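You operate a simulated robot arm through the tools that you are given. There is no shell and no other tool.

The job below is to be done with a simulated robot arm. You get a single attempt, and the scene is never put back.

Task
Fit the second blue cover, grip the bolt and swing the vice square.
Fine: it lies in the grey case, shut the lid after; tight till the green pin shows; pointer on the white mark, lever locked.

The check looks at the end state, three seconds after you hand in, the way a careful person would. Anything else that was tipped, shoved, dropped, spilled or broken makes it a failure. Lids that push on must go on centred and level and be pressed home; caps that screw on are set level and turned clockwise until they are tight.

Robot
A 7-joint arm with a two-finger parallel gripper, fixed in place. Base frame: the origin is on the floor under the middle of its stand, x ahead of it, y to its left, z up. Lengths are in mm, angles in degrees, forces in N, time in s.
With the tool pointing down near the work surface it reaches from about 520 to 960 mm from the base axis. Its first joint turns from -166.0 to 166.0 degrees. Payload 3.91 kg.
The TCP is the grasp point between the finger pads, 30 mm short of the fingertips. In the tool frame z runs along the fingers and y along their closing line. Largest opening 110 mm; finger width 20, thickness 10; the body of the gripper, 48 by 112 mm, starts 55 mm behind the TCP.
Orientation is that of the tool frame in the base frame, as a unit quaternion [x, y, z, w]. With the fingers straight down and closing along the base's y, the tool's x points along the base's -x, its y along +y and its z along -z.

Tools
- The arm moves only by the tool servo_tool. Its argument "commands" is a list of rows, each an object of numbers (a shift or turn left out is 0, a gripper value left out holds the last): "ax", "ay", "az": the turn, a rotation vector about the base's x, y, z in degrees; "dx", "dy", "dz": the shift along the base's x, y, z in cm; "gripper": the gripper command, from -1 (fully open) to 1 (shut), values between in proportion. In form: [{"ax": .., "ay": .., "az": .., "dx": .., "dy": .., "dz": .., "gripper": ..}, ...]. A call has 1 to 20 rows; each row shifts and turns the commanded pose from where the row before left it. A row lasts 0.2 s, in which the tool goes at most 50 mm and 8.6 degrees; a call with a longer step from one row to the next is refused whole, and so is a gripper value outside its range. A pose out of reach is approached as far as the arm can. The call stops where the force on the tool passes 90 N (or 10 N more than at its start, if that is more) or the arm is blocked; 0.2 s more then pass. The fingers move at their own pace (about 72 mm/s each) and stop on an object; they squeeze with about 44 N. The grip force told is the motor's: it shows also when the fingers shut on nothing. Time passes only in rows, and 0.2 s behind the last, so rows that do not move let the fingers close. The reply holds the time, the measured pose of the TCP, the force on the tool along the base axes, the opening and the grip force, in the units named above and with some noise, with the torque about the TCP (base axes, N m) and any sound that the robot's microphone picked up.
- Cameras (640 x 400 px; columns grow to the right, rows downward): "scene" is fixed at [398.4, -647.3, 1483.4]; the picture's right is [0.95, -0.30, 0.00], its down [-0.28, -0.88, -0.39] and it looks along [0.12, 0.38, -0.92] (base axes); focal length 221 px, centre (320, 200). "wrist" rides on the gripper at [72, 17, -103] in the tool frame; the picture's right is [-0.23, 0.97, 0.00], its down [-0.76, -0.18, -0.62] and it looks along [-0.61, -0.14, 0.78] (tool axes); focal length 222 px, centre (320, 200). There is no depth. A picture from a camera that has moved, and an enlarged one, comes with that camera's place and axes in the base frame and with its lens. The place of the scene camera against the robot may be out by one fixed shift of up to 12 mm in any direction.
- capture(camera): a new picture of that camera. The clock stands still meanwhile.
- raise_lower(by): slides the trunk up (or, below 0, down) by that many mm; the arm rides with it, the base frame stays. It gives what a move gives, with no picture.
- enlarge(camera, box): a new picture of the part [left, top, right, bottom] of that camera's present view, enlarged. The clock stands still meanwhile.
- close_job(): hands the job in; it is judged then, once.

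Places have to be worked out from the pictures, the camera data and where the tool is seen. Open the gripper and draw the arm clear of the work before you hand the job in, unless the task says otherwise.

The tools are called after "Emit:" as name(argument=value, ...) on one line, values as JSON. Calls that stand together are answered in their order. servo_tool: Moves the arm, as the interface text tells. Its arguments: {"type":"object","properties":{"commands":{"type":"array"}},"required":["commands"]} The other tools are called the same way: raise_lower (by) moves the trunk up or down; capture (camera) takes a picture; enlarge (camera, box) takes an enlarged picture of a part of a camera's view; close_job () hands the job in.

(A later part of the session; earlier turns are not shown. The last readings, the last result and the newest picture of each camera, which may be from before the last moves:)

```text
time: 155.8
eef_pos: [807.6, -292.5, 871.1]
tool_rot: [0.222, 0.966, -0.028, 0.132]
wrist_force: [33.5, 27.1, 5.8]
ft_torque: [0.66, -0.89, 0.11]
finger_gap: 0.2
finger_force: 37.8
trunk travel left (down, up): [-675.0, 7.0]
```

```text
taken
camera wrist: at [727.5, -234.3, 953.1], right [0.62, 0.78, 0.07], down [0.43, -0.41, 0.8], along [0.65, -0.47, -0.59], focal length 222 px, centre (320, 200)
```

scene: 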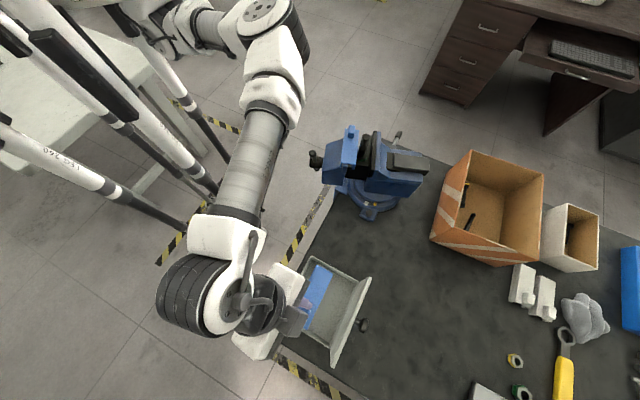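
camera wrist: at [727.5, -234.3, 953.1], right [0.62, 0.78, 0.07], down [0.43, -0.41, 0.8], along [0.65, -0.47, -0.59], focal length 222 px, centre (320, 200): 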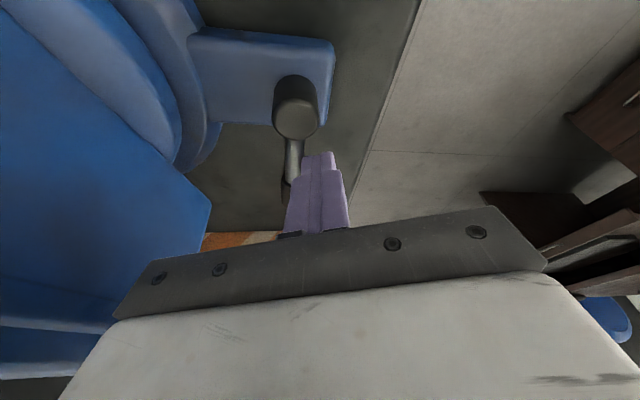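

The lever is at its clockwise stop (about 90° from the start). I back away, rise, and return to the moving jaw's flank to swing the vice.

Emit:
servo_tool(commands=[{"dx": 0.5, "dy": 0.6}, {"dx": 0.3, "dy": 0.8}, {"dz": 4.0}, {"dz": 4.0, "dy": 1.0, "dx": -1.0}, {"dz": 4.5, "dx": -2.0}, {"dz": 4.5, "dx": -2.0}, {"dz": 4.5, "dx": -2.0}, {"dz": 4.5, "dx": -2.0}, {"dz": 2.0, "dx": -2.0}, {}])

Emit:
enlarge(camera="scene", box=[300, 110, 440, 220])

```text
time: 157.9
eef_pos: [698.3, -274.4, 1150.6]
tool_rot: [0.226, 0.965, -0.032, 0.129]
wrist_force: [-0.2, -0.2, -0.2]
ft_torque: [0.0, 0.02, 0.0]
finger_gap: 0.0
finger_force: 37.5
trunk travel left (down, up): [-675.0, 7.0]
```

```text
3.64 times, centred on (370, 165) of scene
camera zoom: at [398.4, -647.3, 1483.4], right [0.95, -0.3, 0.0], down [-0.28, -0.88, -0.39], along [0.12, 0.38, -0.92], focal length 803 px, centre (138, 327)
```

zoom: 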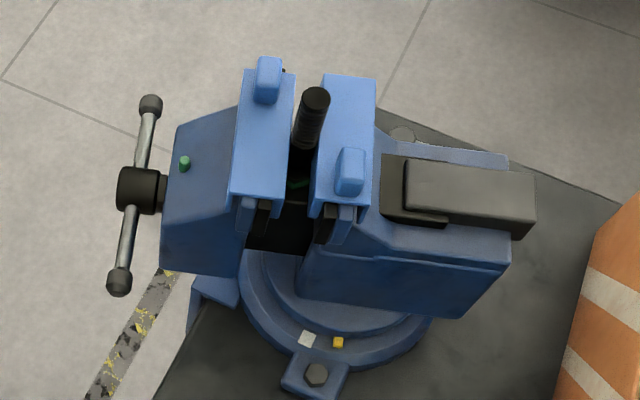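

The lever is swung behind the body and only its boss shows. I return to the flank of the moving jaw.

Emit:
servo_tool(commands=[{"dx": -3.84, "dy": -2.2, "dz": 0.5}, {"dx": -3.84, "dy": -2.2}, {"dx": -3.84, "dy": -2.2}, {"dx": -3.84, "dy": -2.2}, {"dx": -3.84, "dy": -2.2}, {"dz": -4.0}, {"dz": -4.0}, {"dz": -4.0}, {"dz": -4.0}, {"dz": -2.5}, {"dz": -2.2}, {}])

Emit:
enlarge(camera="wrist", box=[230, 40, 470, 230])

```text
time: 160.6
eef_pos: [505.1, -385.4, 949.4]
tool_rot: [0.227, 0.965, -0.032, 0.129]
wrist_force: [1.1, -0.6, 0.2]
ft_torque: [-0.04, 0.03, 0.01]
finger_gap: 0.0
finger_force: 37.4
trunk travel left (down, up): [-675.0, 7.0]
```

```text
2.11 times, centred on (350, 135) of wrist
camera zoom: at [426.0, -326.3, 1030.2], right [0.63, 0.77, 0.06], down [0.43, -0.41, 0.8], along [0.64, -0.48, -0.59], focal length 468 px, centre (257, 337)
```

zoom: 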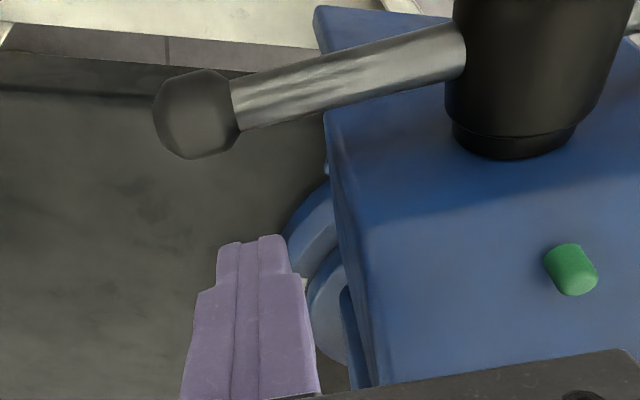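

I push toward +y again, in small steps.

Emit:
servo_tool(commands=[{"dx": 0.2, "dy": 0.8}, {"dx": 0.2, "dy": 0.7}, {"dx": 0.05, "dy": 0.3}])

Emit:
servo_tool(commands=[{"dx": 0.06, "dy": 0.4}, {"dx": 0.06, "dy": 0.4}])

Emit:
enlarge(camera="scene", box=[300, 110, 440, 220])

```text
time: 161.3
eef_pos: [508.8, -367.9, 950.0]
tool_rot: [0.227, 0.965, -0.032, 0.129]
wrist_force: [-2.3, -3.9, -1.6]
ft_torque: [-0.02, 0.01, -0.02]
finger_gap: 0.0
finger_force: 37.9
trunk travel left (down, up): [-675.0, 7.0]
```

```text
time: 161.9
eef_pos: [509.8, -357.8, 949.9]
tool_rot: [0.226, 0.965, -0.032, 0.129]
wrist_force: [-0.6, -4.3, -1.0]
ft_torque: [0.0, 0.01, 0.01]
finger_gap: 0.1
finger_force: 38.1
trunk travel left (down, up): [-675.0, 7.0]
```

```text
3.64 times, centred on (370, 165) of scene
camera zoom: at [398.4, -647.3, 1483.4], right [0.95, -0.3, 0.0], down [-0.28, -0.88, -0.39], along [0.12, 0.38, -0.92], focal length 803 px, centre (138, 327)
```

zoom: 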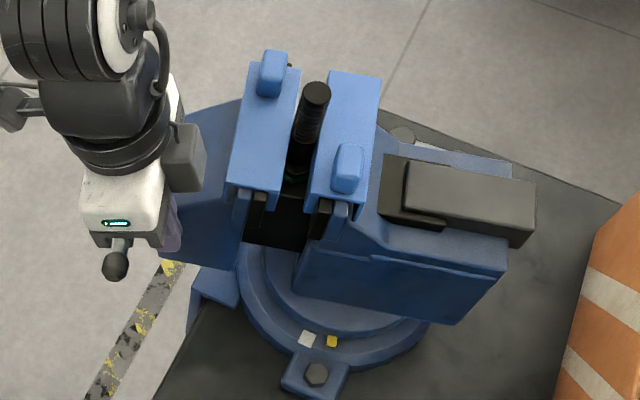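

The vice turns easily now and the yellow pointer is moving toward the white mark. I continue along the arc.

Emit:
servo_tool(commands=[{"dx": 0.07, "dy": 0.45}, {"dx": 0.07, "dy": 0.44}, {"dx": 0.09, "dy": 0.44}, {"dx": 0.09, "dy": 0.44}])

Emit:
enlarge(camera="scene", box=[340, 180, 400, 220])

Emit:
enlarge(camera="scene", box=[300, 110, 440, 220])

```text
time: 162.9
eef_pos: [515.3, -340.5, 950.2]
tool_rot: [0.226, 0.965, -0.033, 0.13]
wrist_force: [0.6, -3.9, 2.4]
ft_torque: [0.04, -0.06, -0.05]
finger_gap: 0.0
finger_force: 38.0
trunk travel left (down, up): [-675.0, 7.0]
```

```text
10.00 times, centred on (370, 200) of scene
camera zoom: at [398.4, -647.3, 1483.4], right [0.95, -0.3, 0.0], down [-0.28, -0.88, -0.39], along [0.12, 0.38, -0.92], focal length 2208 px, centre (-180, 200)
```

zoom: 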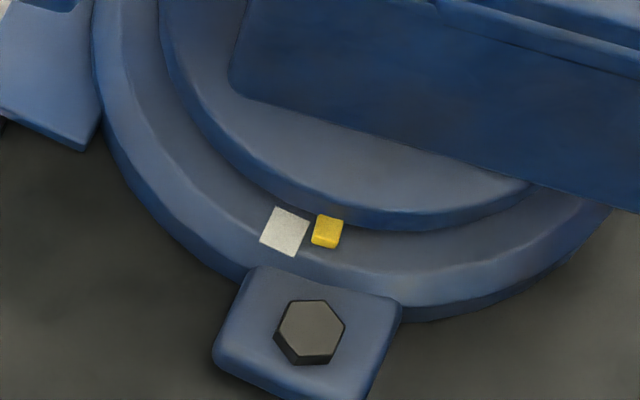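

```text
3.64 times, centred on (370, 165) of scene
camera zoom: at [398.4, -647.3, 1483.4], right [0.95, -0.3, 0.0], down [-0.28, -0.88, -0.39], along [0.12, 0.38, -0.92], focal length 803 px, centre (138, 327)
```

zoom: 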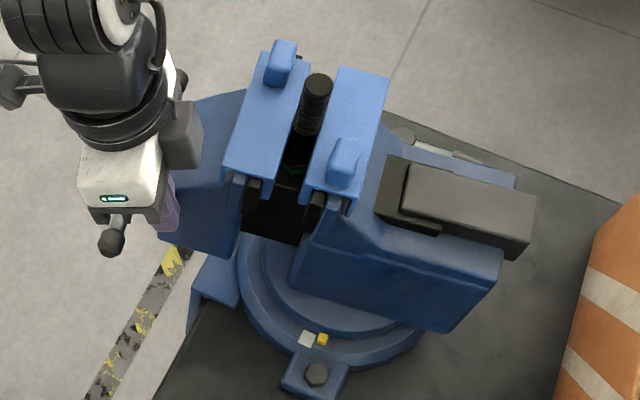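

The pointer is now right beside the white mark; by ring geometry it needs roughly 9° more to sit on the same radial line. I push another 14 mm.

Emit:
servo_tool(commands=[{"dx": 0.11, "dy": 0.46}, {"dx": 0.12, "dy": 0.46}, {"dx": 0.13, "dy": 0.46}])

Emit:
enlarge(camera="scene", box=[340, 180, 400, 220])

```text
time: 163.8
eef_pos: [518.2, -326.6, 951.0]
tool_rot: [0.227, 0.965, -0.033, 0.129]
wrist_force: [-0.1, -2.3, 5.4]
ft_torque: [0.07, -0.03, 0.01]
finger_gap: 0.0
finger_force: 37.7
trunk travel left (down, up): [-675.0, 7.0]
```

```text
10.00 times, centred on (370, 200) of scene
camera zoom: at [398.4, -647.3, 1483.4], right [0.95, -0.3, 0.0], down [-0.28, -0.88, -0.39], along [0.12, 0.38, -0.92], focal length 2208 px, centre (-180, 200)
```

zoom: 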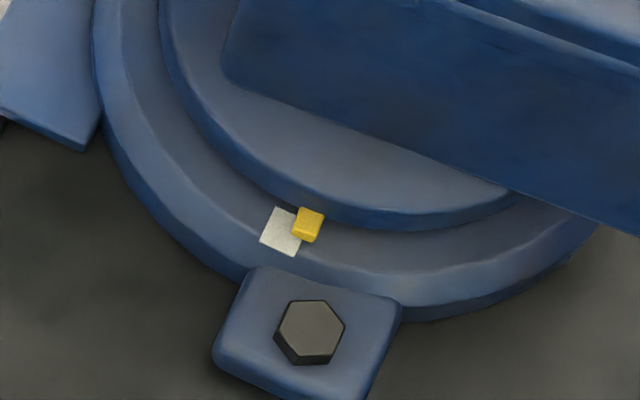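

The pointer now overlaps the mark's edge. I zoom in more to judge the remaining angle.

Emit:
enlarge(camera="scene", box=[357, 193, 381, 211])

```text
16.00 times, centred on (369, 202) of scene
camera zoom: at [398.4, -647.3, 1483.4], right [0.95, -0.3, 0.0], down [-0.28, -0.88, -0.39], along [0.12, 0.38, -0.92], focal length 3534 px, centre (-464, 168)
```

zoom: 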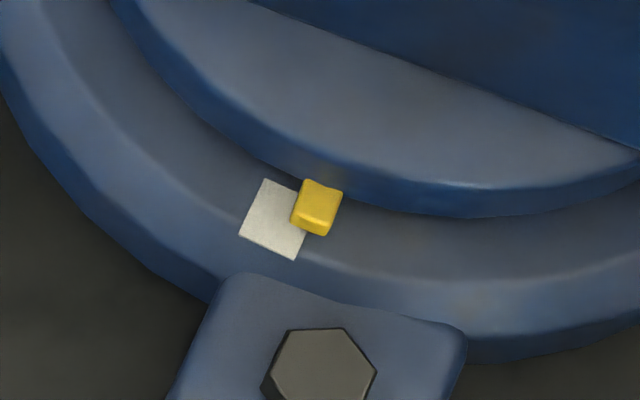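

By the marks' edges about 4.5° remains, i.e. roughly 12 mm of push. I do 9 mm first.

Emit:
servo_tool(commands=[{"dx": 0.14, "dy": 0.42}, {"dx": 0.15, "dy": 0.42}])

Emit:
enlarge(camera="scene", box=[357, 193, 381, 211])

```text
time: 164.3
eef_pos: [520.9, -318.1, 949.6]
tool_rot: [0.226, 0.965, -0.032, 0.128]
wrist_force: [-0.2, -0.1, -0.5]
ft_torque: [-0.01, 0.01, 0.05]
finger_gap: 0.3
finger_force: 38.0
trunk travel left (down, up): [-675.0, 7.0]
```

```text
16.00 times, centred on (369, 202) of scene
camera zoom: at [398.4, -647.3, 1483.4], right [0.95, -0.3, 0.0], down [-0.28, -0.88, -0.39], along [0.12, 0.38, -0.92], focal length 3534 px, centre (-464, 168)
```

zoom: 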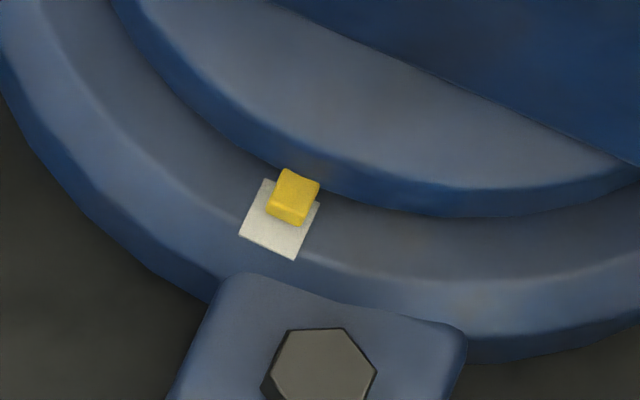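

The pointer now sits on the white mark (within about 0.2° by the marks' edges), with no load on the peg. I withdraw the peg carefully and confirm.

Emit:
servo_tool(commands=[{"dx": -0.3, "dy": -0.6}, {"dx": -0.3, "dy": -0.8}, {"dz": 4.0, "dy": -0.5}, {"dz": 4.5}, {"dz": 4.5}, {"dz": 4.5}, {"dz": 2.5}, {}])

Emit:
enlarge(camera="scene", box=[357, 193, 381, 211])

Emit:
enlarge(camera="scene", box=[300, 110, 440, 220])

```text
time: 166.2
eef_pos: [515.0, -336.2, 1151.1]
tool_rot: [0.226, 0.965, -0.032, 0.13]
wrist_force: [-0.3, 0.4, -0.3]
ft_torque: [0.02, -0.03, -0.01]
finger_gap: 0.2
finger_force: 37.6
trunk travel left (down, up): [-675.0, 7.0]
```

```text
16.00 times, centred on (369, 202) of scene
camera zoom: at [398.4, -647.3, 1483.4], right [0.95, -0.3, 0.0], down [-0.28, -0.88, -0.39], along [0.12, 0.38, -0.92], focal length 3534 px, centre (-464, 168)
```

zoom: 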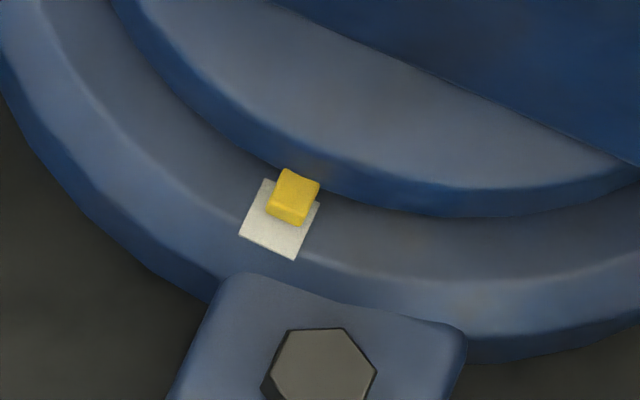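

```text
3.64 times, centred on (370, 165) of scene
camera zoom: at [398.4, -647.3, 1483.4], right [0.95, -0.3, 0.0], down [-0.28, -0.88, -0.39], along [0.12, 0.38, -0.92], focal length 803 px, centre (138, 327)
```

zoom: 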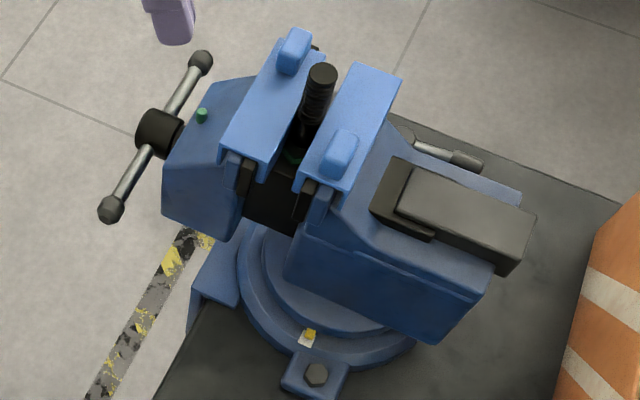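

The pointer stays on the white mark and the vice lies square with the table. Now to lock: I bring the fingers round to the inner side of the lever (between it and the vice) to push it back counter-clockwise.

Emit:
servo_tool(commands=[{"dx": 3.7, "dy": 1.72, "dz": -0.4, "az": 7.7}, {"dx": 3.7, "dy": 1.72, "dz": -0.4, "az": 7.7}, {"dx": 3.7, "dy": 1.72, "dz": -0.4, "az": 7.7}, {"dx": 3.7, "dy": 1.72, "dz": -0.4, "az": 7.7}, {"dx": 3.7, "dy": 1.72, "dz": -0.5, "az": 7.7}, {"dx": 2.0, "dz": -4.3, "az": 7.9}, {"dx": 2.0, "dz": -4.3}, {"dx": 2.0, "dz": -4.3}, {}])

Emit:
capture(camera="wrist")

```text
time: 168.2
eef_pos: [760.0, -253.6, 1003.4]
tool_rot: [-0.172, 0.976, 0.021, 0.132]
wrist_force: [0.5, -0.2, 0.1]
ft_torque: [-0.04, 0.0, 0.0]
finger_gap: 0.3
finger_force: 37.7
trunk travel left (down, up): [-675.0, 7.0]
```

```text
taken
camera wrist: at [663.4, -270.3, 1083.3], right [-0.13, 0.99, 0.06], down [0.6, 0.03, 0.8], along [0.79, 0.13, -0.59], focal length 222 px, centre (320, 200)
```

wrist: 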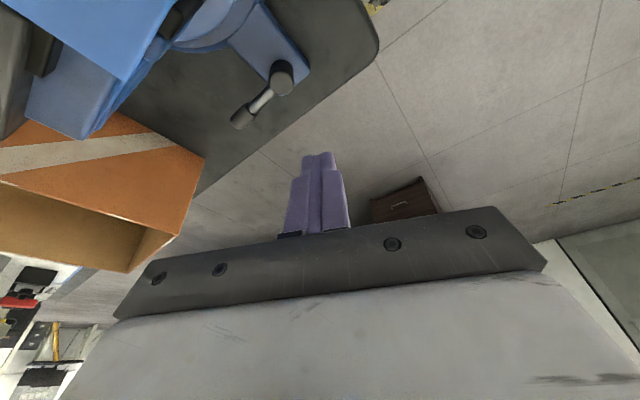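

Lever now points at about -40° (boss (772,-280), knob (822,-327)). I move in above the gap between lever and vice and check before descending.

Emit:
servo_tool(commands=[{"dx": 0.94, "dy": -3.65, "dz": -2.0}, {"dx": 0.94, "dy": -3.65, "dz": -2.0}, {}])

Emit:
capture(camera="wrist")

Emit:
enlarge(camera="scene", box=[360, 110, 450, 190])

```text
time: 168.9
eef_pos: [780.3, -325.5, 962.2]
tool_rot: [-0.172, 0.976, 0.021, 0.131]
wrist_force: [1.1, -0.1, 0.7]
ft_torque: [0.02, 0.0, -0.01]
finger_gap: 0.0
finger_force: 37.9
trunk travel left (down, up): [-675.0, 7.0]
```

```text
taken
camera wrist: at [684.0, -343.1, 1042.5], right [-0.13, 0.99, 0.06], down [0.6, 0.03, 0.8], along [0.79, 0.13, -0.59], focal length 222 px, centre (320, 200)
```

wrist: 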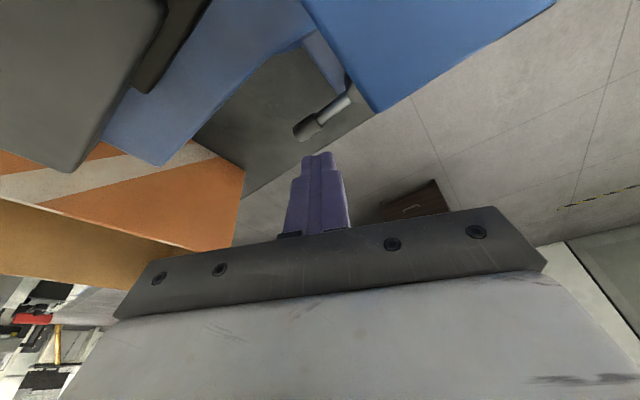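

```text
5.00 times, centred on (405, 150) of scene
camera zoom: at [398.4, -647.3, 1483.4], right [0.95, -0.3, 0.0], down [-0.28, -0.88, -0.39], along [0.12, 0.38, -0.92], focal length 1104 px, centre (-105, 450)
```

zoom: 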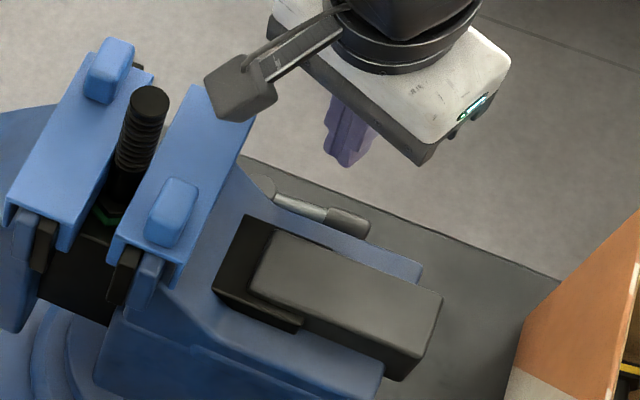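

Here the wrist camera would come down onto the second cover, so this heading is unsuitable. I back out, and turn the tool to face about -110° so that body and camera stay on the open side of the vice.

Emit:
servo_tool(commands=[{"dx": -0.94, "dy": 3.65, "dz": 2.0}, {"dx": -0.94, "dy": 3.65, "dz": 2.0}, {"az": -8.2}, {"az": -8.2}, {"az": -8.2}, {"az": -8.2}, {"az": -8.2}, {"az": -8.2}, {"az": -8.2}, {"az": -8.2}, {"az": -8.2}, {"az": -8.2}, {"az": -8.2}, {"az": -8.2}, {"az": -8.2}, {"az": -8.2}, {"az": -8.2}, {}])

Emit:
capture(camera="wrist")

Emit:
capture(camera="scene")

```text
time: 172.8
eef_pos: [759.7, -251.3, 999.4]
tool_rot: [0.512, 0.849, -0.07, 0.113]
wrist_force: [0.1, -0.4, 0.7]
ft_torque: [-0.02, -0.03, 0.01]
finger_gap: 0.0
finger_force: 37.9
out of reach, approached as far as the arm can: row 13, 14, 15, 16, 17
trunk travel left (down, up): [-675.0, 7.0]
```

```text
taken
camera wrist: at [730.6, -158.2, 1080.1], right [0.96, 0.26, 0.06], down [0.11, -0.59, 0.8], along [0.24, -0.77, -0.59], focal length 222 px, centre (320, 200)
```

wrist: 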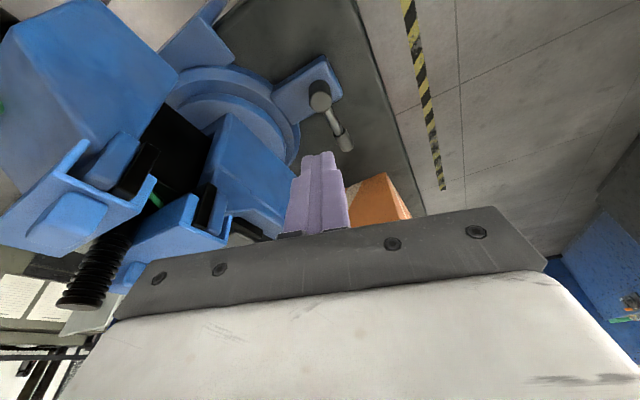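

```text
taken
```

scene: 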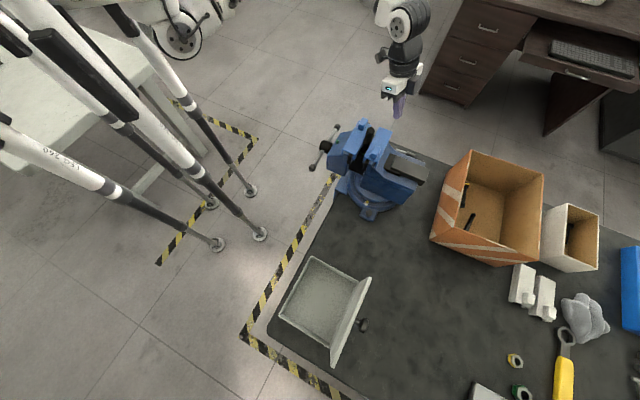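

This heading (-62°) is as far as the wrist turns here, and the geometry still clears the vice flank by about 10 mm with the camera well away. I move above the slot between lever and vice.

Emit:
servo_tool(commands=[{"dx": 1.13, "dy": -3.3, "dz": -1.5}, {"dx": 1.13, "dy": -3.3, "dz": -1.5}, {}])

Emit:
capture(camera="wrist")

Emit:
enlarge(camera="scene", box=[360, 110, 450, 190])

```text
time: 173.6
eef_pos: [780.6, -318.4, 970.8]
tool_rot: [0.511, 0.849, -0.07, 0.113]
wrist_force: [-1.1, -0.4, 0.4]
ft_torque: [0.01, -0.01, -0.02]
finger_gap: 0.1
finger_force: 37.3
trunk travel left (down, up): [-675.0, 7.0]
```

```text
taken
camera wrist: at [752.6, -224.2, 1052.1], right [0.96, 0.26, 0.06], down [0.11, -0.59, 0.8], along [0.24, -0.77, -0.59], focal length 222 px, centre (320, 200)
```

wrist: 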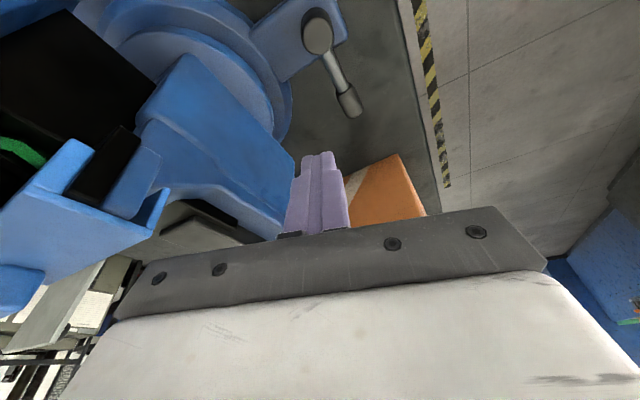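

```text
5.00 times, centred on (405, 150) of scene
camera zoom: at [398.4, -647.3, 1483.4], right [0.95, -0.3, 0.0], down [-0.28, -0.88, -0.39], along [0.12, 0.38, -0.92], focal length 1104 px, centre (-105, 450)
```

zoom: 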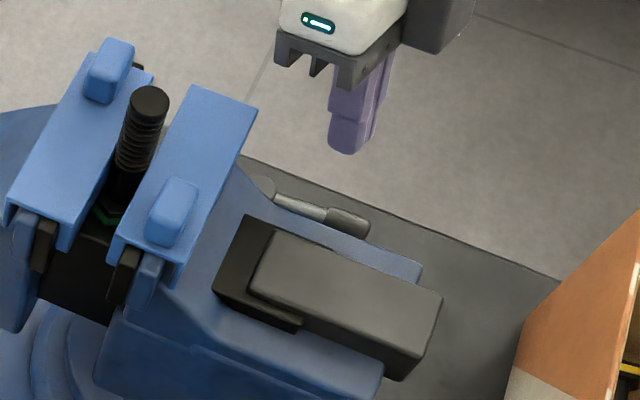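

The landing spot is clear: about 11 mm from the rod and off the base ring. I descend in steps, watching force.

Emit:
servo_tool(commands=[{"dz": -2.0}, {"dz": -2.0}, {"dz": -1.5}, {}])

Emit:
capture(camera="wrist")

Emit:
enlarge(camera="scene", box=[360, 110, 450, 190])

```text
time: 174.6
eef_pos: [783.4, -318.4, 914.3]
tool_rot: [0.511, 0.849, -0.069, 0.113]
wrist_force: [-0.1, -0.3, 0.5]
ft_torque: [-0.02, -0.01, 0.01]
finger_gap: 0.1
finger_force: 37.7
trunk travel left (down, up): [-675.0, 7.0]
```

```text
taken
camera wrist: at [752.8, -224.3, 995.2], right [0.96, 0.26, 0.06], down [0.11, -0.59, 0.8], along [0.24, -0.77, -0.59], focal length 222 px, centre (320, 200)
```

wrist: 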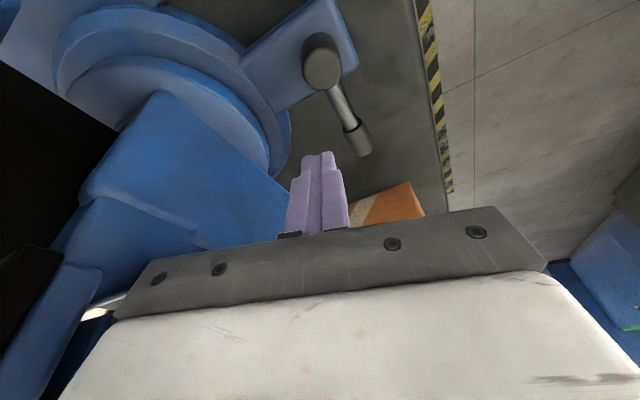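

```text
5.00 times, centred on (405, 150) of scene
camera zoom: at [398.4, -647.3, 1483.4], right [0.95, -0.3, 0.0], down [-0.28, -0.88, -0.39], along [0.12, 0.38, -0.92], focal length 1104 px, centre (-105, 450)
```

zoom: 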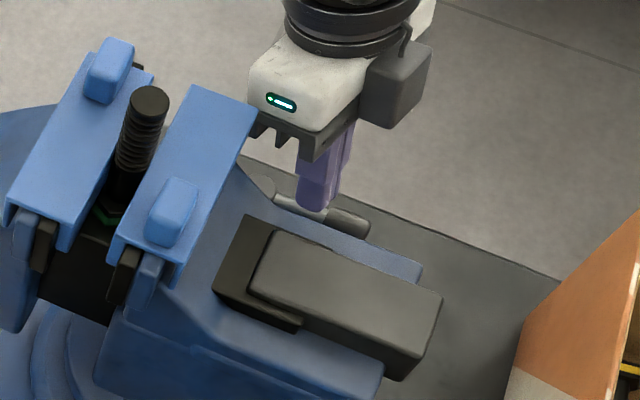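

The palm's nearest corner computes to about 30 mm beyond the jaw's end, so it is clear. I descend the last 42 mm.

Emit:
servo_tool(commands=[{"dz": -1.4}, {"dz": -1.4}, {"dz": -1.4}, {}])

Emit:
enlarge(camera="wrist", box=[220, 60, 460, 240])

Emit:
enlarge(camera="scene", box=[360, 110, 450, 190])

```text
time: 175.6
eef_pos: [783.5, -317.6, 873.4]
tool_rot: [0.51, 0.85, -0.07, 0.113]
wrist_force: [0.0, -1.2, -0.4]
ft_torque: [-0.01, 0.0, 0.0]
finger_gap: 0.2
finger_force: 37.5
trunk travel left (down, up): [-675.0, 7.0]
```

```text
2.22 times, centred on (340, 150) of wrist
camera zoom: at [753.9, -224.4, 953.7], right [0.96, 0.27, 0.06], down [0.11, -0.59, 0.8], along [0.25, -0.77, -0.59], focal length 494 px, centre (276, 311)
```

zoom: 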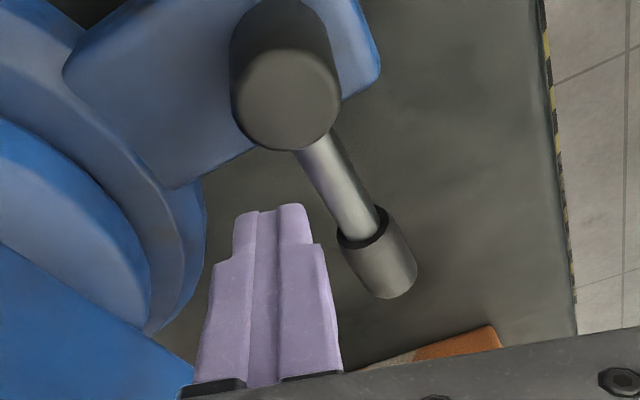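

```text
5.00 times, centred on (405, 150) of scene
camera zoom: at [398.4, -647.3, 1483.4], right [0.95, -0.3, 0.0], down [-0.28, -0.88, -0.39], along [0.12, 0.38, -0.92], focal length 1104 px, centre (-105, 450)
```

zoom: 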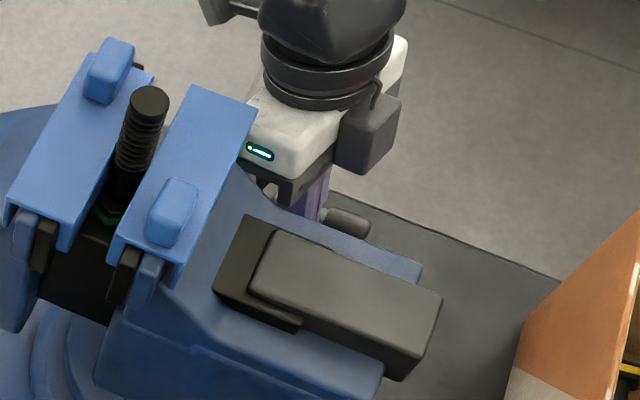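

The peg stands on the vice side of the lever. I push it counter-clockwise along the arc toward the locked stop.

Emit:
servo_tool(commands=[{"dx": 0.62, "dy": 0.19}, {"dx": 0.58, "dy": 0.29}, {"dx": 0.53, "dy": 0.36}, {"dx": 0.48, "dy": 0.42}])

Emit:
servo_tool(commands=[{"dx": 0.41, "dy": 0.5}, {"dx": 0.34, "dy": 0.54}, {"dx": 0.26, "dy": 0.59}])

Emit:
enlarge(camera="wrist", box=[220, 60, 460, 240])

Emit:
enlarge(camera="scene", box=[357, 193, 381, 211])

```text
time: 176.6
eef_pos: [787.8, -313.3, 873.7]
tool_rot: [0.506, 0.852, -0.067, 0.115]
wrist_force: [-0.4, 0.6, -0.6]
ft_torque: [0.0, 0.01, 0.03]
finger_gap: 0.0
finger_force: 38.0
out of reach, approached as far as the arm can: row 1, 2, 3
trunk travel left (down, up): [-675.0, 7.0]
```

```text
time: 177.3
eef_pos: [787.0, -313.5, 874.0]
tool_rot: [0.507, 0.851, -0.068, 0.115]
wrist_force: [0.6, 0.1, 0.0]
ft_torque: [0.01, 0.0, 0.03]
finger_gap: 0.2
finger_force: 37.6
out of reach, approached as far as the arm can: row 1, 2, 3
trunk travel left (down, up): [-675.0, 7.0]
```

```text
2.22 times, centred on (340, 150) of wrist
camera zoom: at [756.1, -220.0, 954.1], right [0.96, 0.27, 0.06], down [0.11, -0.59, 0.8], along [0.25, -0.76, -0.59], focal length 494 px, centre (276, 311)
```

zoom: 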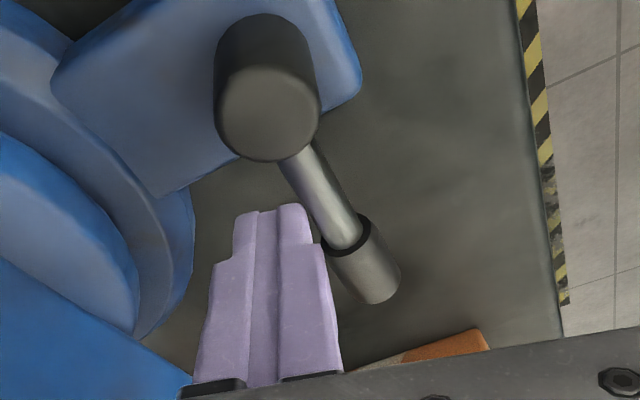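

```text
16.00 times, centred on (369, 202) of scene
camera zoom: at [398.4, -647.3, 1483.4], right [0.95, -0.3, 0.0], down [-0.28, -0.88, -0.39], along [0.12, 0.38, -0.92], focal length 3534 px, centre (-464, 168)
```

zoom: 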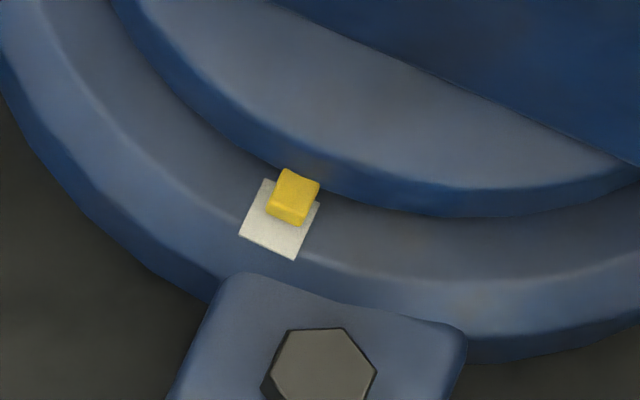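

The arm is at its reach limit with this heading. I rotate the tool about its tip to a more radial heading (about -40°) with slightly more tilt, which extends the reach and still clears the flank.

Emit:
servo_tool(commands=[{"az": 7.3, "dx": -0.1, "dy": 0.0}, {"az": 7.3, "dx": -0.1, "dy": 0.0}, {"az": 7.3, "dx": -0.1, "dy": 0.0}, {"ax": -4.5, "ay": -5.4, "dx": -0.2, "dy": 0.1}, {}])

Emit:
enlarge(camera="wrist", box=[220, 60, 460, 240])

```text
time: 178.6
eef_pos: [782.8, -312.2, 873.5]
tool_rot: [0.336, 0.922, -0.068, 0.181]
wrist_force: [-0.5, -0.9, 0.2]
ft_torque: [-0.04, 0.0, 0.03]
finger_gap: 0.0
finger_force: 37.8
trunk travel left (down, up): [-675.0, 7.0]
```

```text
2.22 times, centred on (340, 150) of wrist
camera zoom: at [712.9, -230.6, 941.7], right [0.79, 0.61, 0.08], down [0.24, -0.43, 0.87], along [0.56, -0.66, -0.49], focal length 494 px, centre (276, 311)
```

zoom: 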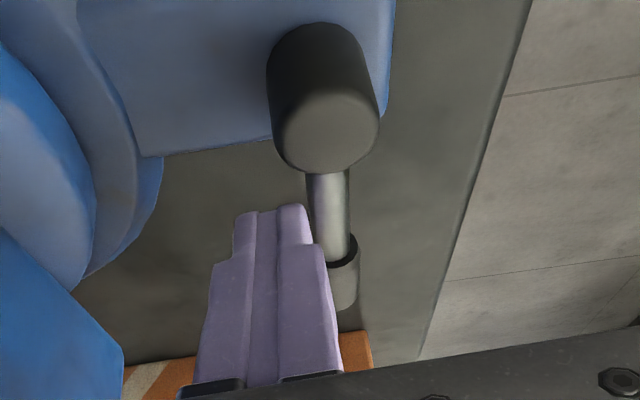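

Now I push the lever counter-clockwise again along the arc.

Emit:
servo_tool(commands=[{"dx": 0.54, "dy": 0.2}, {"dx": 0.51, "dy": 0.33}, {"dx": 0.45, "dy": 0.39}])

Emit:
servo_tool(commands=[{"dx": 0.39, "dy": 0.45}, {"dx": 0.33, "dy": 0.51}, {"dx": 0.25, "dy": 0.54}])

Emit:
enlarge(camera="wrist", box=[220, 60, 460, 240])

```text
time: 179.3
eef_pos: [796.2, -303.2, 872.9]
tool_rot: [0.338, 0.921, -0.069, 0.18]
wrist_force: [-8.2, -4.5, 0.7]
ft_torque: [-0.11, 0.2, 0.03]
finger_gap: 0.1
finger_force: 37.5
trunk travel left (down, up): [-675.0, 7.0]
```

```text
time: 180.2
eef_pos: [807.9, -287.9, 874.2]
tool_rot: [0.337, 0.921, -0.068, 0.182]
wrist_force: [-3.0, -5.5, 1.0]
ft_torque: [-0.11, 0.09, -0.03]
finger_gap: 0.2
finger_force: 38.0
trunk travel left (down, up): [-675.0, 7.0]
```

```text
2.22 times, centred on (340, 150) of wrist
camera zoom: at [737.9, -206.3, 942.4], right [0.79, 0.61, 0.08], down [0.24, -0.43, 0.87], along [0.56, -0.66, -0.49], focal length 494 px, centre (276, 311)
```

zoom: 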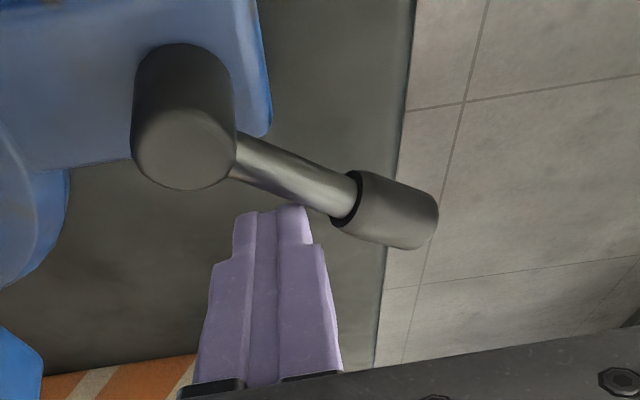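

The lever follows. I continue to its locked stop.

Emit:
servo_tool(commands=[{"dx": 0.18, "dy": 0.57}, {"dx": 0.09, "dy": 0.6}, {"dx": 0.01, "dy": 0.6}])

Emit:
servo_tool(commands=[{"dx": -0.07, "dy": 0.59}, {"dx": -0.15, "dy": 0.58}])

Emit:
enlarge(camera="wrist", box=[220, 60, 460, 240])

```text
time: 180.9
eef_pos: [810.9, -270.0, 875.1]
tool_rot: [0.336, 0.922, -0.067, 0.182]
wrist_force: [-1.3, -5.0, 2.7]
ft_torque: [-0.11, 0.01, -0.04]
finger_gap: 0.0
finger_force: 37.8
trunk travel left (down, up): [-675.0, 7.0]
```

```text
time: 181.6
eef_pos: [808.9, -259.5, 874.4]
tool_rot: [0.337, 0.921, -0.068, 0.182]
wrist_force: [6.6, -9.4, 0.6]
ft_torque: [-0.32, -0.14, -0.07]
finger_gap: 0.1
finger_force: 37.4
trunk travel left (down, up): [-675.0, 7.0]
```

```text
2.22 times, centred on (340, 150) of wrist
camera zoom: at [739.2, -177.7, 942.8], right [0.79, 0.61, 0.08], down [0.24, -0.43, 0.87], along [0.56, -0.66, -0.49], focal length 494 px, centre (276, 311)
```

zoom: 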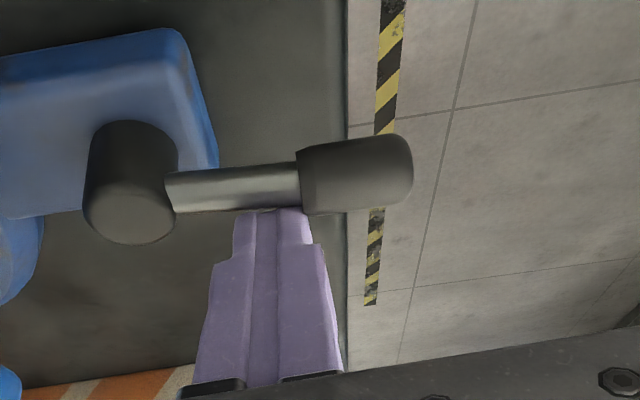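

Resistance is rising near the original position. I push the last bit to the stop.

Emit:
servo_tool(commands=[{"dx": -0.2, "dy": 0.4}])

Emit:
servo_tool(commands=[{"dx": -0.25, "dy": 0.4}])

Emit:
servo_tool(commands=[{"dx": -0.3, "dy": 0.4}])

Emit:
enlarge(camera="wrist", box=[220, 60, 460, 240])

Emit:
enlarge(camera="scene", box=[357, 193, 381, 211])

```text
time: 181.9
eef_pos: [806.8, -258.2, 875.1]
tool_rot: [0.337, 0.92, -0.071, 0.186]
wrist_force: [29.4, -29.0, 3.0]
ft_torque: [-0.69, -0.95, -0.03]
finger_gap: 0.0
finger_force: 37.4
trunk travel left (down, up): [-675.0, 7.0]
```

```text
time: 182.3
eef_pos: [807.7, -258.3, 877.0]
tool_rot: [0.336, 0.92, -0.074, 0.189]
wrist_force: [47.9, -47.7, 3.1]
ft_torque: [-1.31, -1.48, -0.13]
finger_gap: 0.0
finger_force: 37.8
trunk travel left (down, up): [-675.0, 7.0]
```

```text
time: 182.8
eef_pos: [805.8, -257.2, 880.7]
tool_rot: [0.338, 0.918, -0.077, 0.193]
wrist_force: [55.1, -53.7, 16.1]
ft_torque: [-1.73, -1.75, -0.45]
finger_gap: 0.1
finger_force: 37.6
trunk travel left (down, up): [-675.0, 7.0]
```

```text
2.22 times, centred on (340, 150) of wrist
camera zoom: at [735.5, -172.5, 945.8], right [0.79, 0.61, 0.08], down [0.23, -0.41, 0.88], along [0.57, -0.68, -0.47], focal length 494 px, centre (276, 311)
```

zoom: 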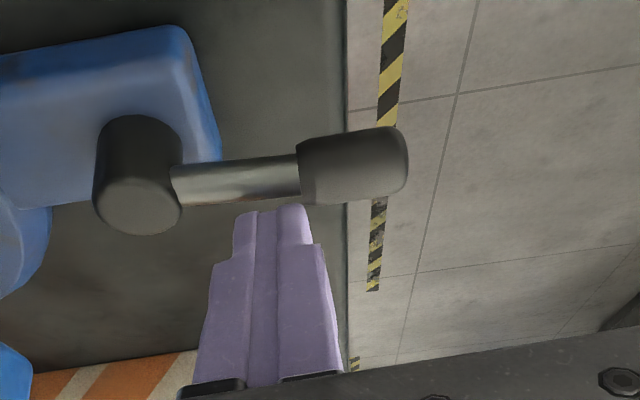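

```text
16.00 times, centred on (369, 202) of scene
camera zoom: at [398.4, -647.3, 1483.4], right [0.95, -0.3, 0.0], down [-0.28, -0.88, -0.39], along [0.12, 0.38, -0.92], focal length 3534 px, centre (-464, 168)
```

zoom: 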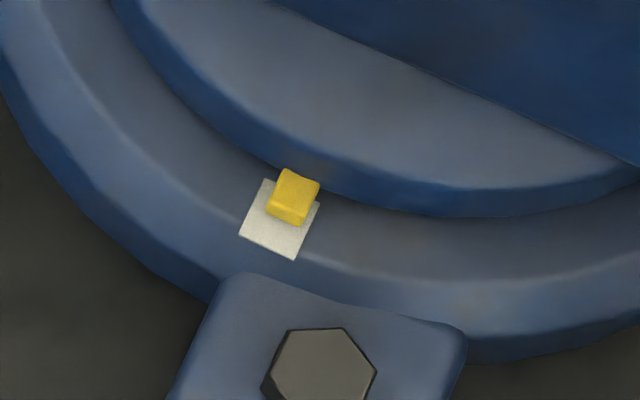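

The lever is firmly at its locked stop (77 N) and the pointer is still on the mark. I back off, rise clear, and check the lever against its first picture.

Emit:
servo_tool(commands=[{"dx": 0.5, "dy": -0.5}, {"dx": 0.3, "dy": -0.5}, {"dz": 4.0}, {"dz": 4.0, "dx": -1.0, "dy": 1.0}, {"dz": 4.5, "dx": -2.0, "dy": 0.5}, {"dz": 4.5, "dx": -2.0}, {"dz": 4.5, "dx": -2.5}, {"dz": 4.0, "dx": -2.5}, {}])

Emit:
enlarge(camera="scene", box=[300, 110, 440, 220])

Emit:
capture(camera="scene")

```text
refused: row 7 steps farther than a row can; nothing moved
```

```text
3.64 times, centred on (370, 165) of scene
camera zoom: at [398.4, -647.3, 1483.4], right [0.95, -0.3, 0.0], down [-0.28, -0.88, -0.39], along [0.12, 0.38, -0.92], focal length 803 px, centre (138, 327)
```

zoom: 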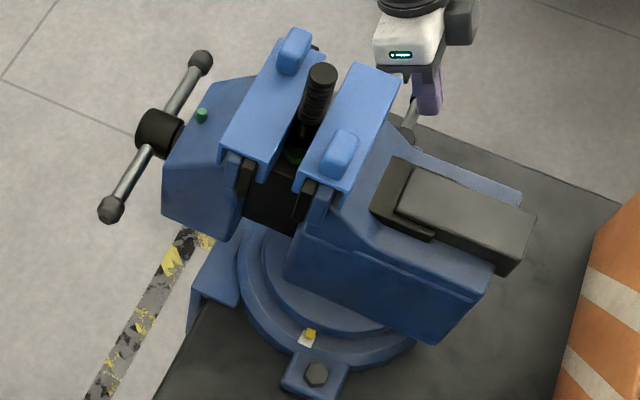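

```text
taken
```

scene: 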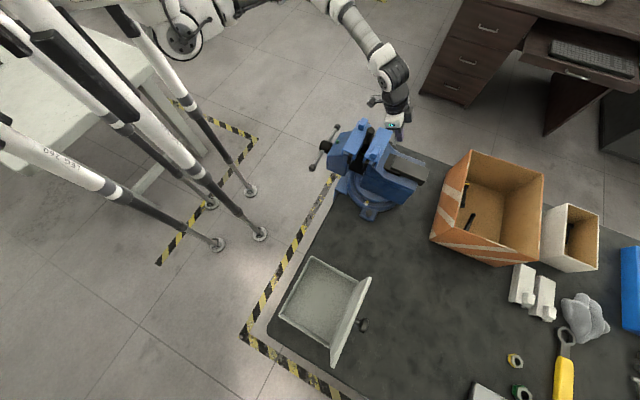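

The move was refused for one over-long row, so nothing moved. I resend it with shorter steps.

Emit:
servo_tool(commands=[{"dx": 0.5, "dy": -0.5}, {"dx": 0.3, "dy": -0.5}, {"dz": 4.0}, {"dz": 4.0, "dx": -1.0, "dy": 1.0}, {"dz": 4.0, "dx": -2.0, "dy": 0.5}, {"dz": 4.0, "dx": -2.0}, {"dz": 4.0, "dx": -2.0}, {"dz": 4.0, "dx": -2.0}, {}])

Emit:
enlarge(camera="scene", box=[300, 110, 440, 220])

Emit:
enlarge(camera="scene", box=[380, 115, 420, 160])

```text
time: 184.8
eef_pos: [716.8, -243.0, 1115.0]
tool_rot: [0.335, 0.922, -0.068, 0.182]
wrist_force: [-0.2, 0.1, -0.4]
ft_torque: [0.03, 0.03, 0.01]
finger_gap: 0.0
finger_force: 37.7
trunk travel left (down, up): [-675.0, 7.0]
```

```text
3.64 times, centred on (370, 165) of scene
camera zoom: at [398.4, -647.3, 1483.4], right [0.95, -0.3, 0.0], down [-0.28, -0.88, -0.39], along [0.12, 0.38, -0.92], focal length 803 px, centre (138, 327)
```

zoom: 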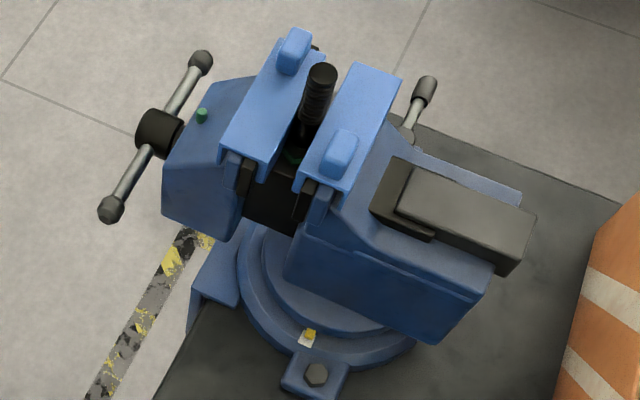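

```text
8.89 times, centred on (400, 138) of scene
camera zoom: at [398.4, -647.3, 1483.4], right [0.95, -0.3, 0.0], down [-0.28, -0.88, -0.39], along [0.12, 0.38, -0.92], focal length 1963 px, centre (-391, 756)
```

zoom: 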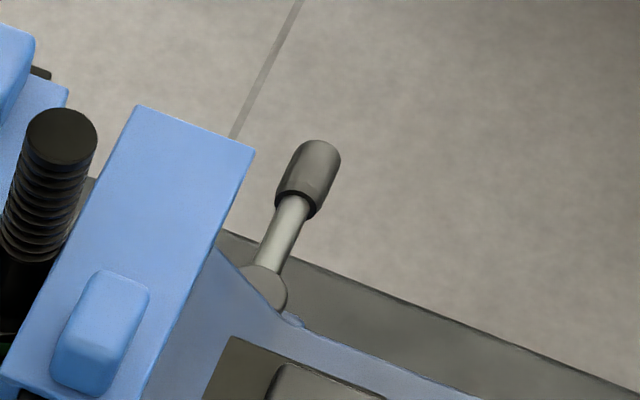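

Lever, pointer, pin, covers and bolt all look right. Now I return to the case to shut its lid and put it back; first I fly over and look.

Emit:
servo_tool(commands=[{"dx": -2.5, "dy": -3.6, "gripper": 0.2}, {"dx": -2.7, "dy": -3.6}, {"dx": -2.7, "dy": -3.6}, {"dx": -2.7, "dy": -3.6}, {"dx": -2.7, "dy": -3.6}, {"dx": -2.7, "dy": -3.6}, {"dx": -2.7, "dy": -3.6}, {"dx": -2.7, "dy": -3.6}, {"dx": -2.7, "dy": -3.6, "az": -2.5}, {"dx": -2.7, "dy": -3.6, "az": -2.5}, {"dx": -2.7, "dy": -3.6}, {"dx": -2.7, "dy": -1.2}, {}])

Emit:
capture(camera="wrist")

Emit:
enlarge(camera="scene", box=[260, 230, 420, 370])

```text
time: 187.6
eef_pos: [394.3, -649.0, 1113.7]
tool_rot: [0.377, 0.906, -0.076, 0.178]
wrist_force: [-0.2, 1.0, -0.8]
ft_torque: [0.0, 0.0, -0.03]
finger_gap: 44.0
finger_force: 0.2
trunk travel left (down, up): [-675.0, 7.0]
```

```text
taken
camera wrist: at [332.2, -562.1, 1181.4], right [0.84, 0.54, 0.08], down [0.21, -0.46, 0.87], along [0.5, -0.71, -0.49], focal length 222 px, centre (320, 200)
```

wrist: 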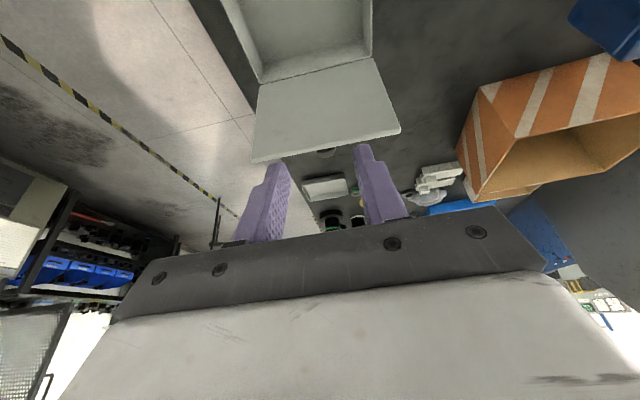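

```text
2.86 times, centred on (340, 300) of scene
camera zoom: at [398.4, -647.3, 1483.4], right [0.95, -0.3, 0.0], down [-0.28, -0.88, -0.39], along [0.12, 0.38, -0.92], focal length 631 px, centre (263, -86)
```

zoom: 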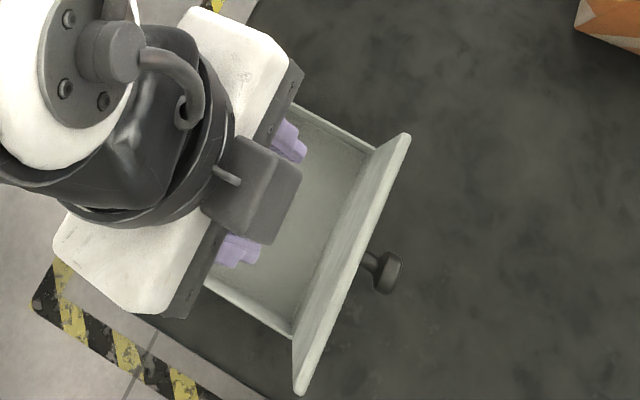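

The lid and case are exactly as I left them. I go back to the pose in which I had released the knob, in reverse order.

Emit:
servo_tool(commands=[{"dx": 1.79, "dy": -2.14, "dz": -0.5}, {"dx": 1.79, "dy": -2.14, "dz": -1.0, "ax": 3.4, "ay": 3.4}, {"dx": 1.78, "dy": -2.14, "dz": -1.5, "ax": 3.4, "ay": 3.4}, {}])

Emit:
capture(camera="wrist")

Emit:
enlarge(camera="scene", box=[260, 230, 420, 370])

```text
time: 188.6
eef_pos: [448.1, -711.6, 1082.4]
tool_rot: [0.382, 0.918, -0.044, 0.101]
wrist_force: [0.0, 0.0, -0.5]
ft_torque: [0.03, 0.01, 0.0]
finger_gap: 44.0
finger_force: 0.0
trunk travel left (down, up): [-675.0, 7.0]
```

```text
taken
camera wrist: at [395.9, -634.1, 1168.1], right [0.85, 0.53, 0.05], down [0.3, -0.55, 0.78], along [0.44, -0.64, -0.63], focal length 222 px, centre (320, 200)
```

wrist: 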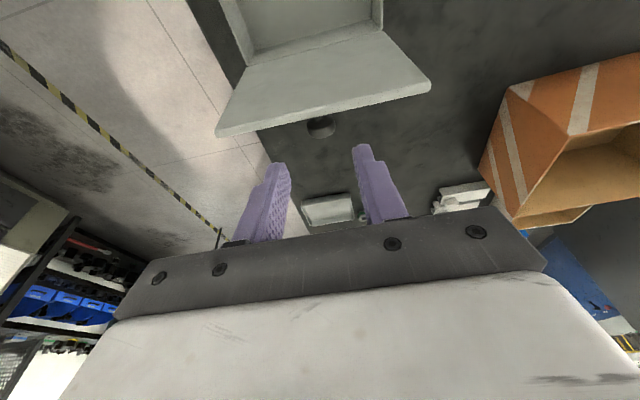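

```text
2.86 times, centred on (340, 300) of scene
camera zoom: at [398.4, -647.3, 1483.4], right [0.95, -0.3, 0.0], down [-0.28, -0.88, -0.39], along [0.12, 0.38, -0.92], focal length 631 px, centre (263, -86)
```

zoom: 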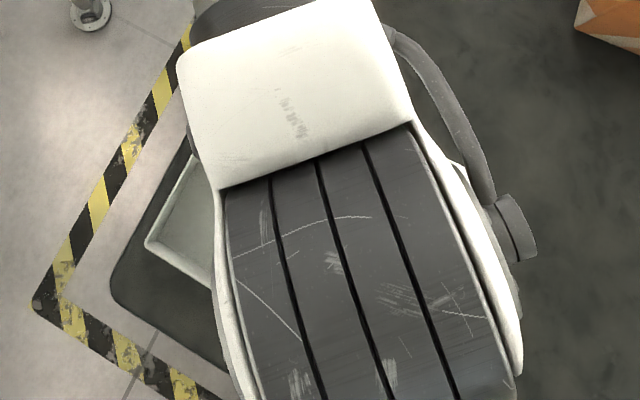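

The knob is centred between the fingers. I descend along the reverse of the withdrawal path and grip it.

Emit:
servo_tool(commands=[{"dz": -1.2}, {"dx": 0.6, "dy": -0.65, "dz": -1.9}, {"dx": 0.35, "dy": -0.4, "dz": -1.95}, {"dx": 0.28, "dy": -0.35, "dz": -1.95}, {}])

Emit:
enlarge(camera="wrist", box=[220, 60, 420, 200])

```text
time: 189.8
eef_pos: [460.7, -727.6, 1014.4]
tool_rot: [0.381, 0.918, -0.044, 0.102]
wrist_force: [-0.1, 0.7, -0.4]
ft_torque: [-0.03, 0.01, 0.0]
finger_gap: 44.0
finger_force: 0.0
trunk travel left (down, up): [-675.0, 7.0]
```

```text
2.86 times, centred on (320, 130) of wrist
camera zoom: at [408.2, -648.4, 1099.8], right [0.85, 0.53, 0.05], down [0.3, -0.55, 0.78], along [0.44, -0.64, -0.63], focal length 635 px, centre (320, 400)
```

zoom: 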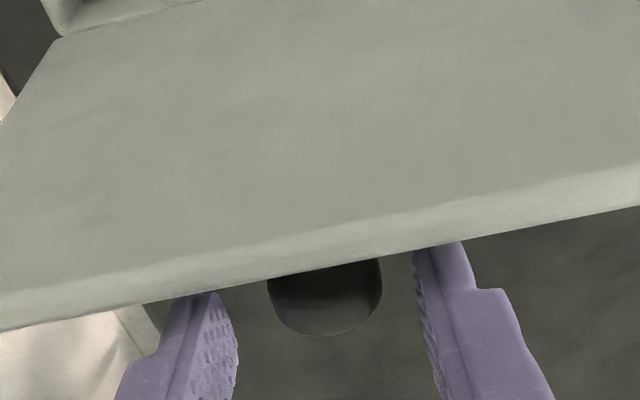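

Knob between the fingers; I grip it and start closing the lid by rotating rigidly about the hinge.

Emit:
servo_tool(commands=[{"gripper": 0.6}, {"gripper": 1.0}, {"gripper": 1.0}, {"gripper": 1.0}, {}])

Emit:
servo_tool(commands=[{"dx": -0.92, "dy": 0.9, "dz": 0.06, "ax": -3.5, "ay": -3.57}, {"dx": -0.93, "dy": 0.91, "dz": -0.05, "ax": -3.5, "ay": -3.57}, {"dx": -0.92, "dy": 0.9, "dz": -0.16, "ax": -3.5, "ay": -3.57}, {}])

Emit:
enlarge(camera="scene", box=[260, 230, 420, 370])

```text
time: 190.9
eef_pos: [461.7, -726.6, 1015.2]
tool_rot: [0.382, 0.918, -0.045, 0.101]
wrist_force: [4.8, 1.4, -0.9]
ft_torque: [-0.22, -0.39, -0.11]
finger_gap: 25.1
finger_force: 43.6
trunk travel left (down, up): [-675.0, 7.0]
```

```text
time: 191.9
eef_pos: [431.5, -699.9, 1013.4]
tool_rot: [0.372, 0.896, -0.093, 0.222]
wrist_force: [-6.8, 7.6, 14.2]
ft_torque: [0.88, 0.78, 0.05]
finger_gap: 24.9
finger_force: 44.1
trunk travel left (down, up): [-675.0, 7.0]
```

```text
2.86 times, centred on (340, 300) of scene
camera zoom: at [398.4, -647.3, 1483.4], right [0.95, -0.3, 0.0], down [-0.28, -0.88, -0.39], along [0.12, 0.38, -0.92], focal length 631 px, centre (263, -86)
```

zoom: 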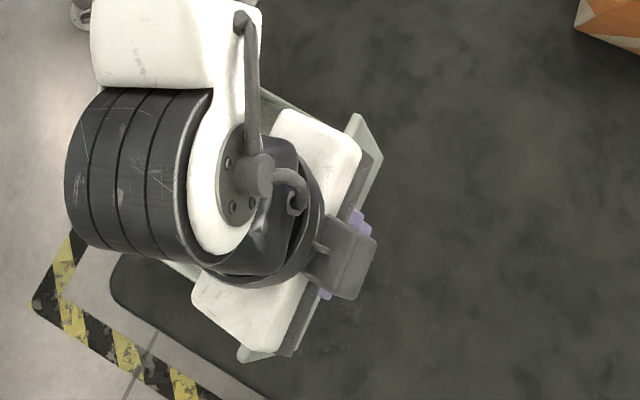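

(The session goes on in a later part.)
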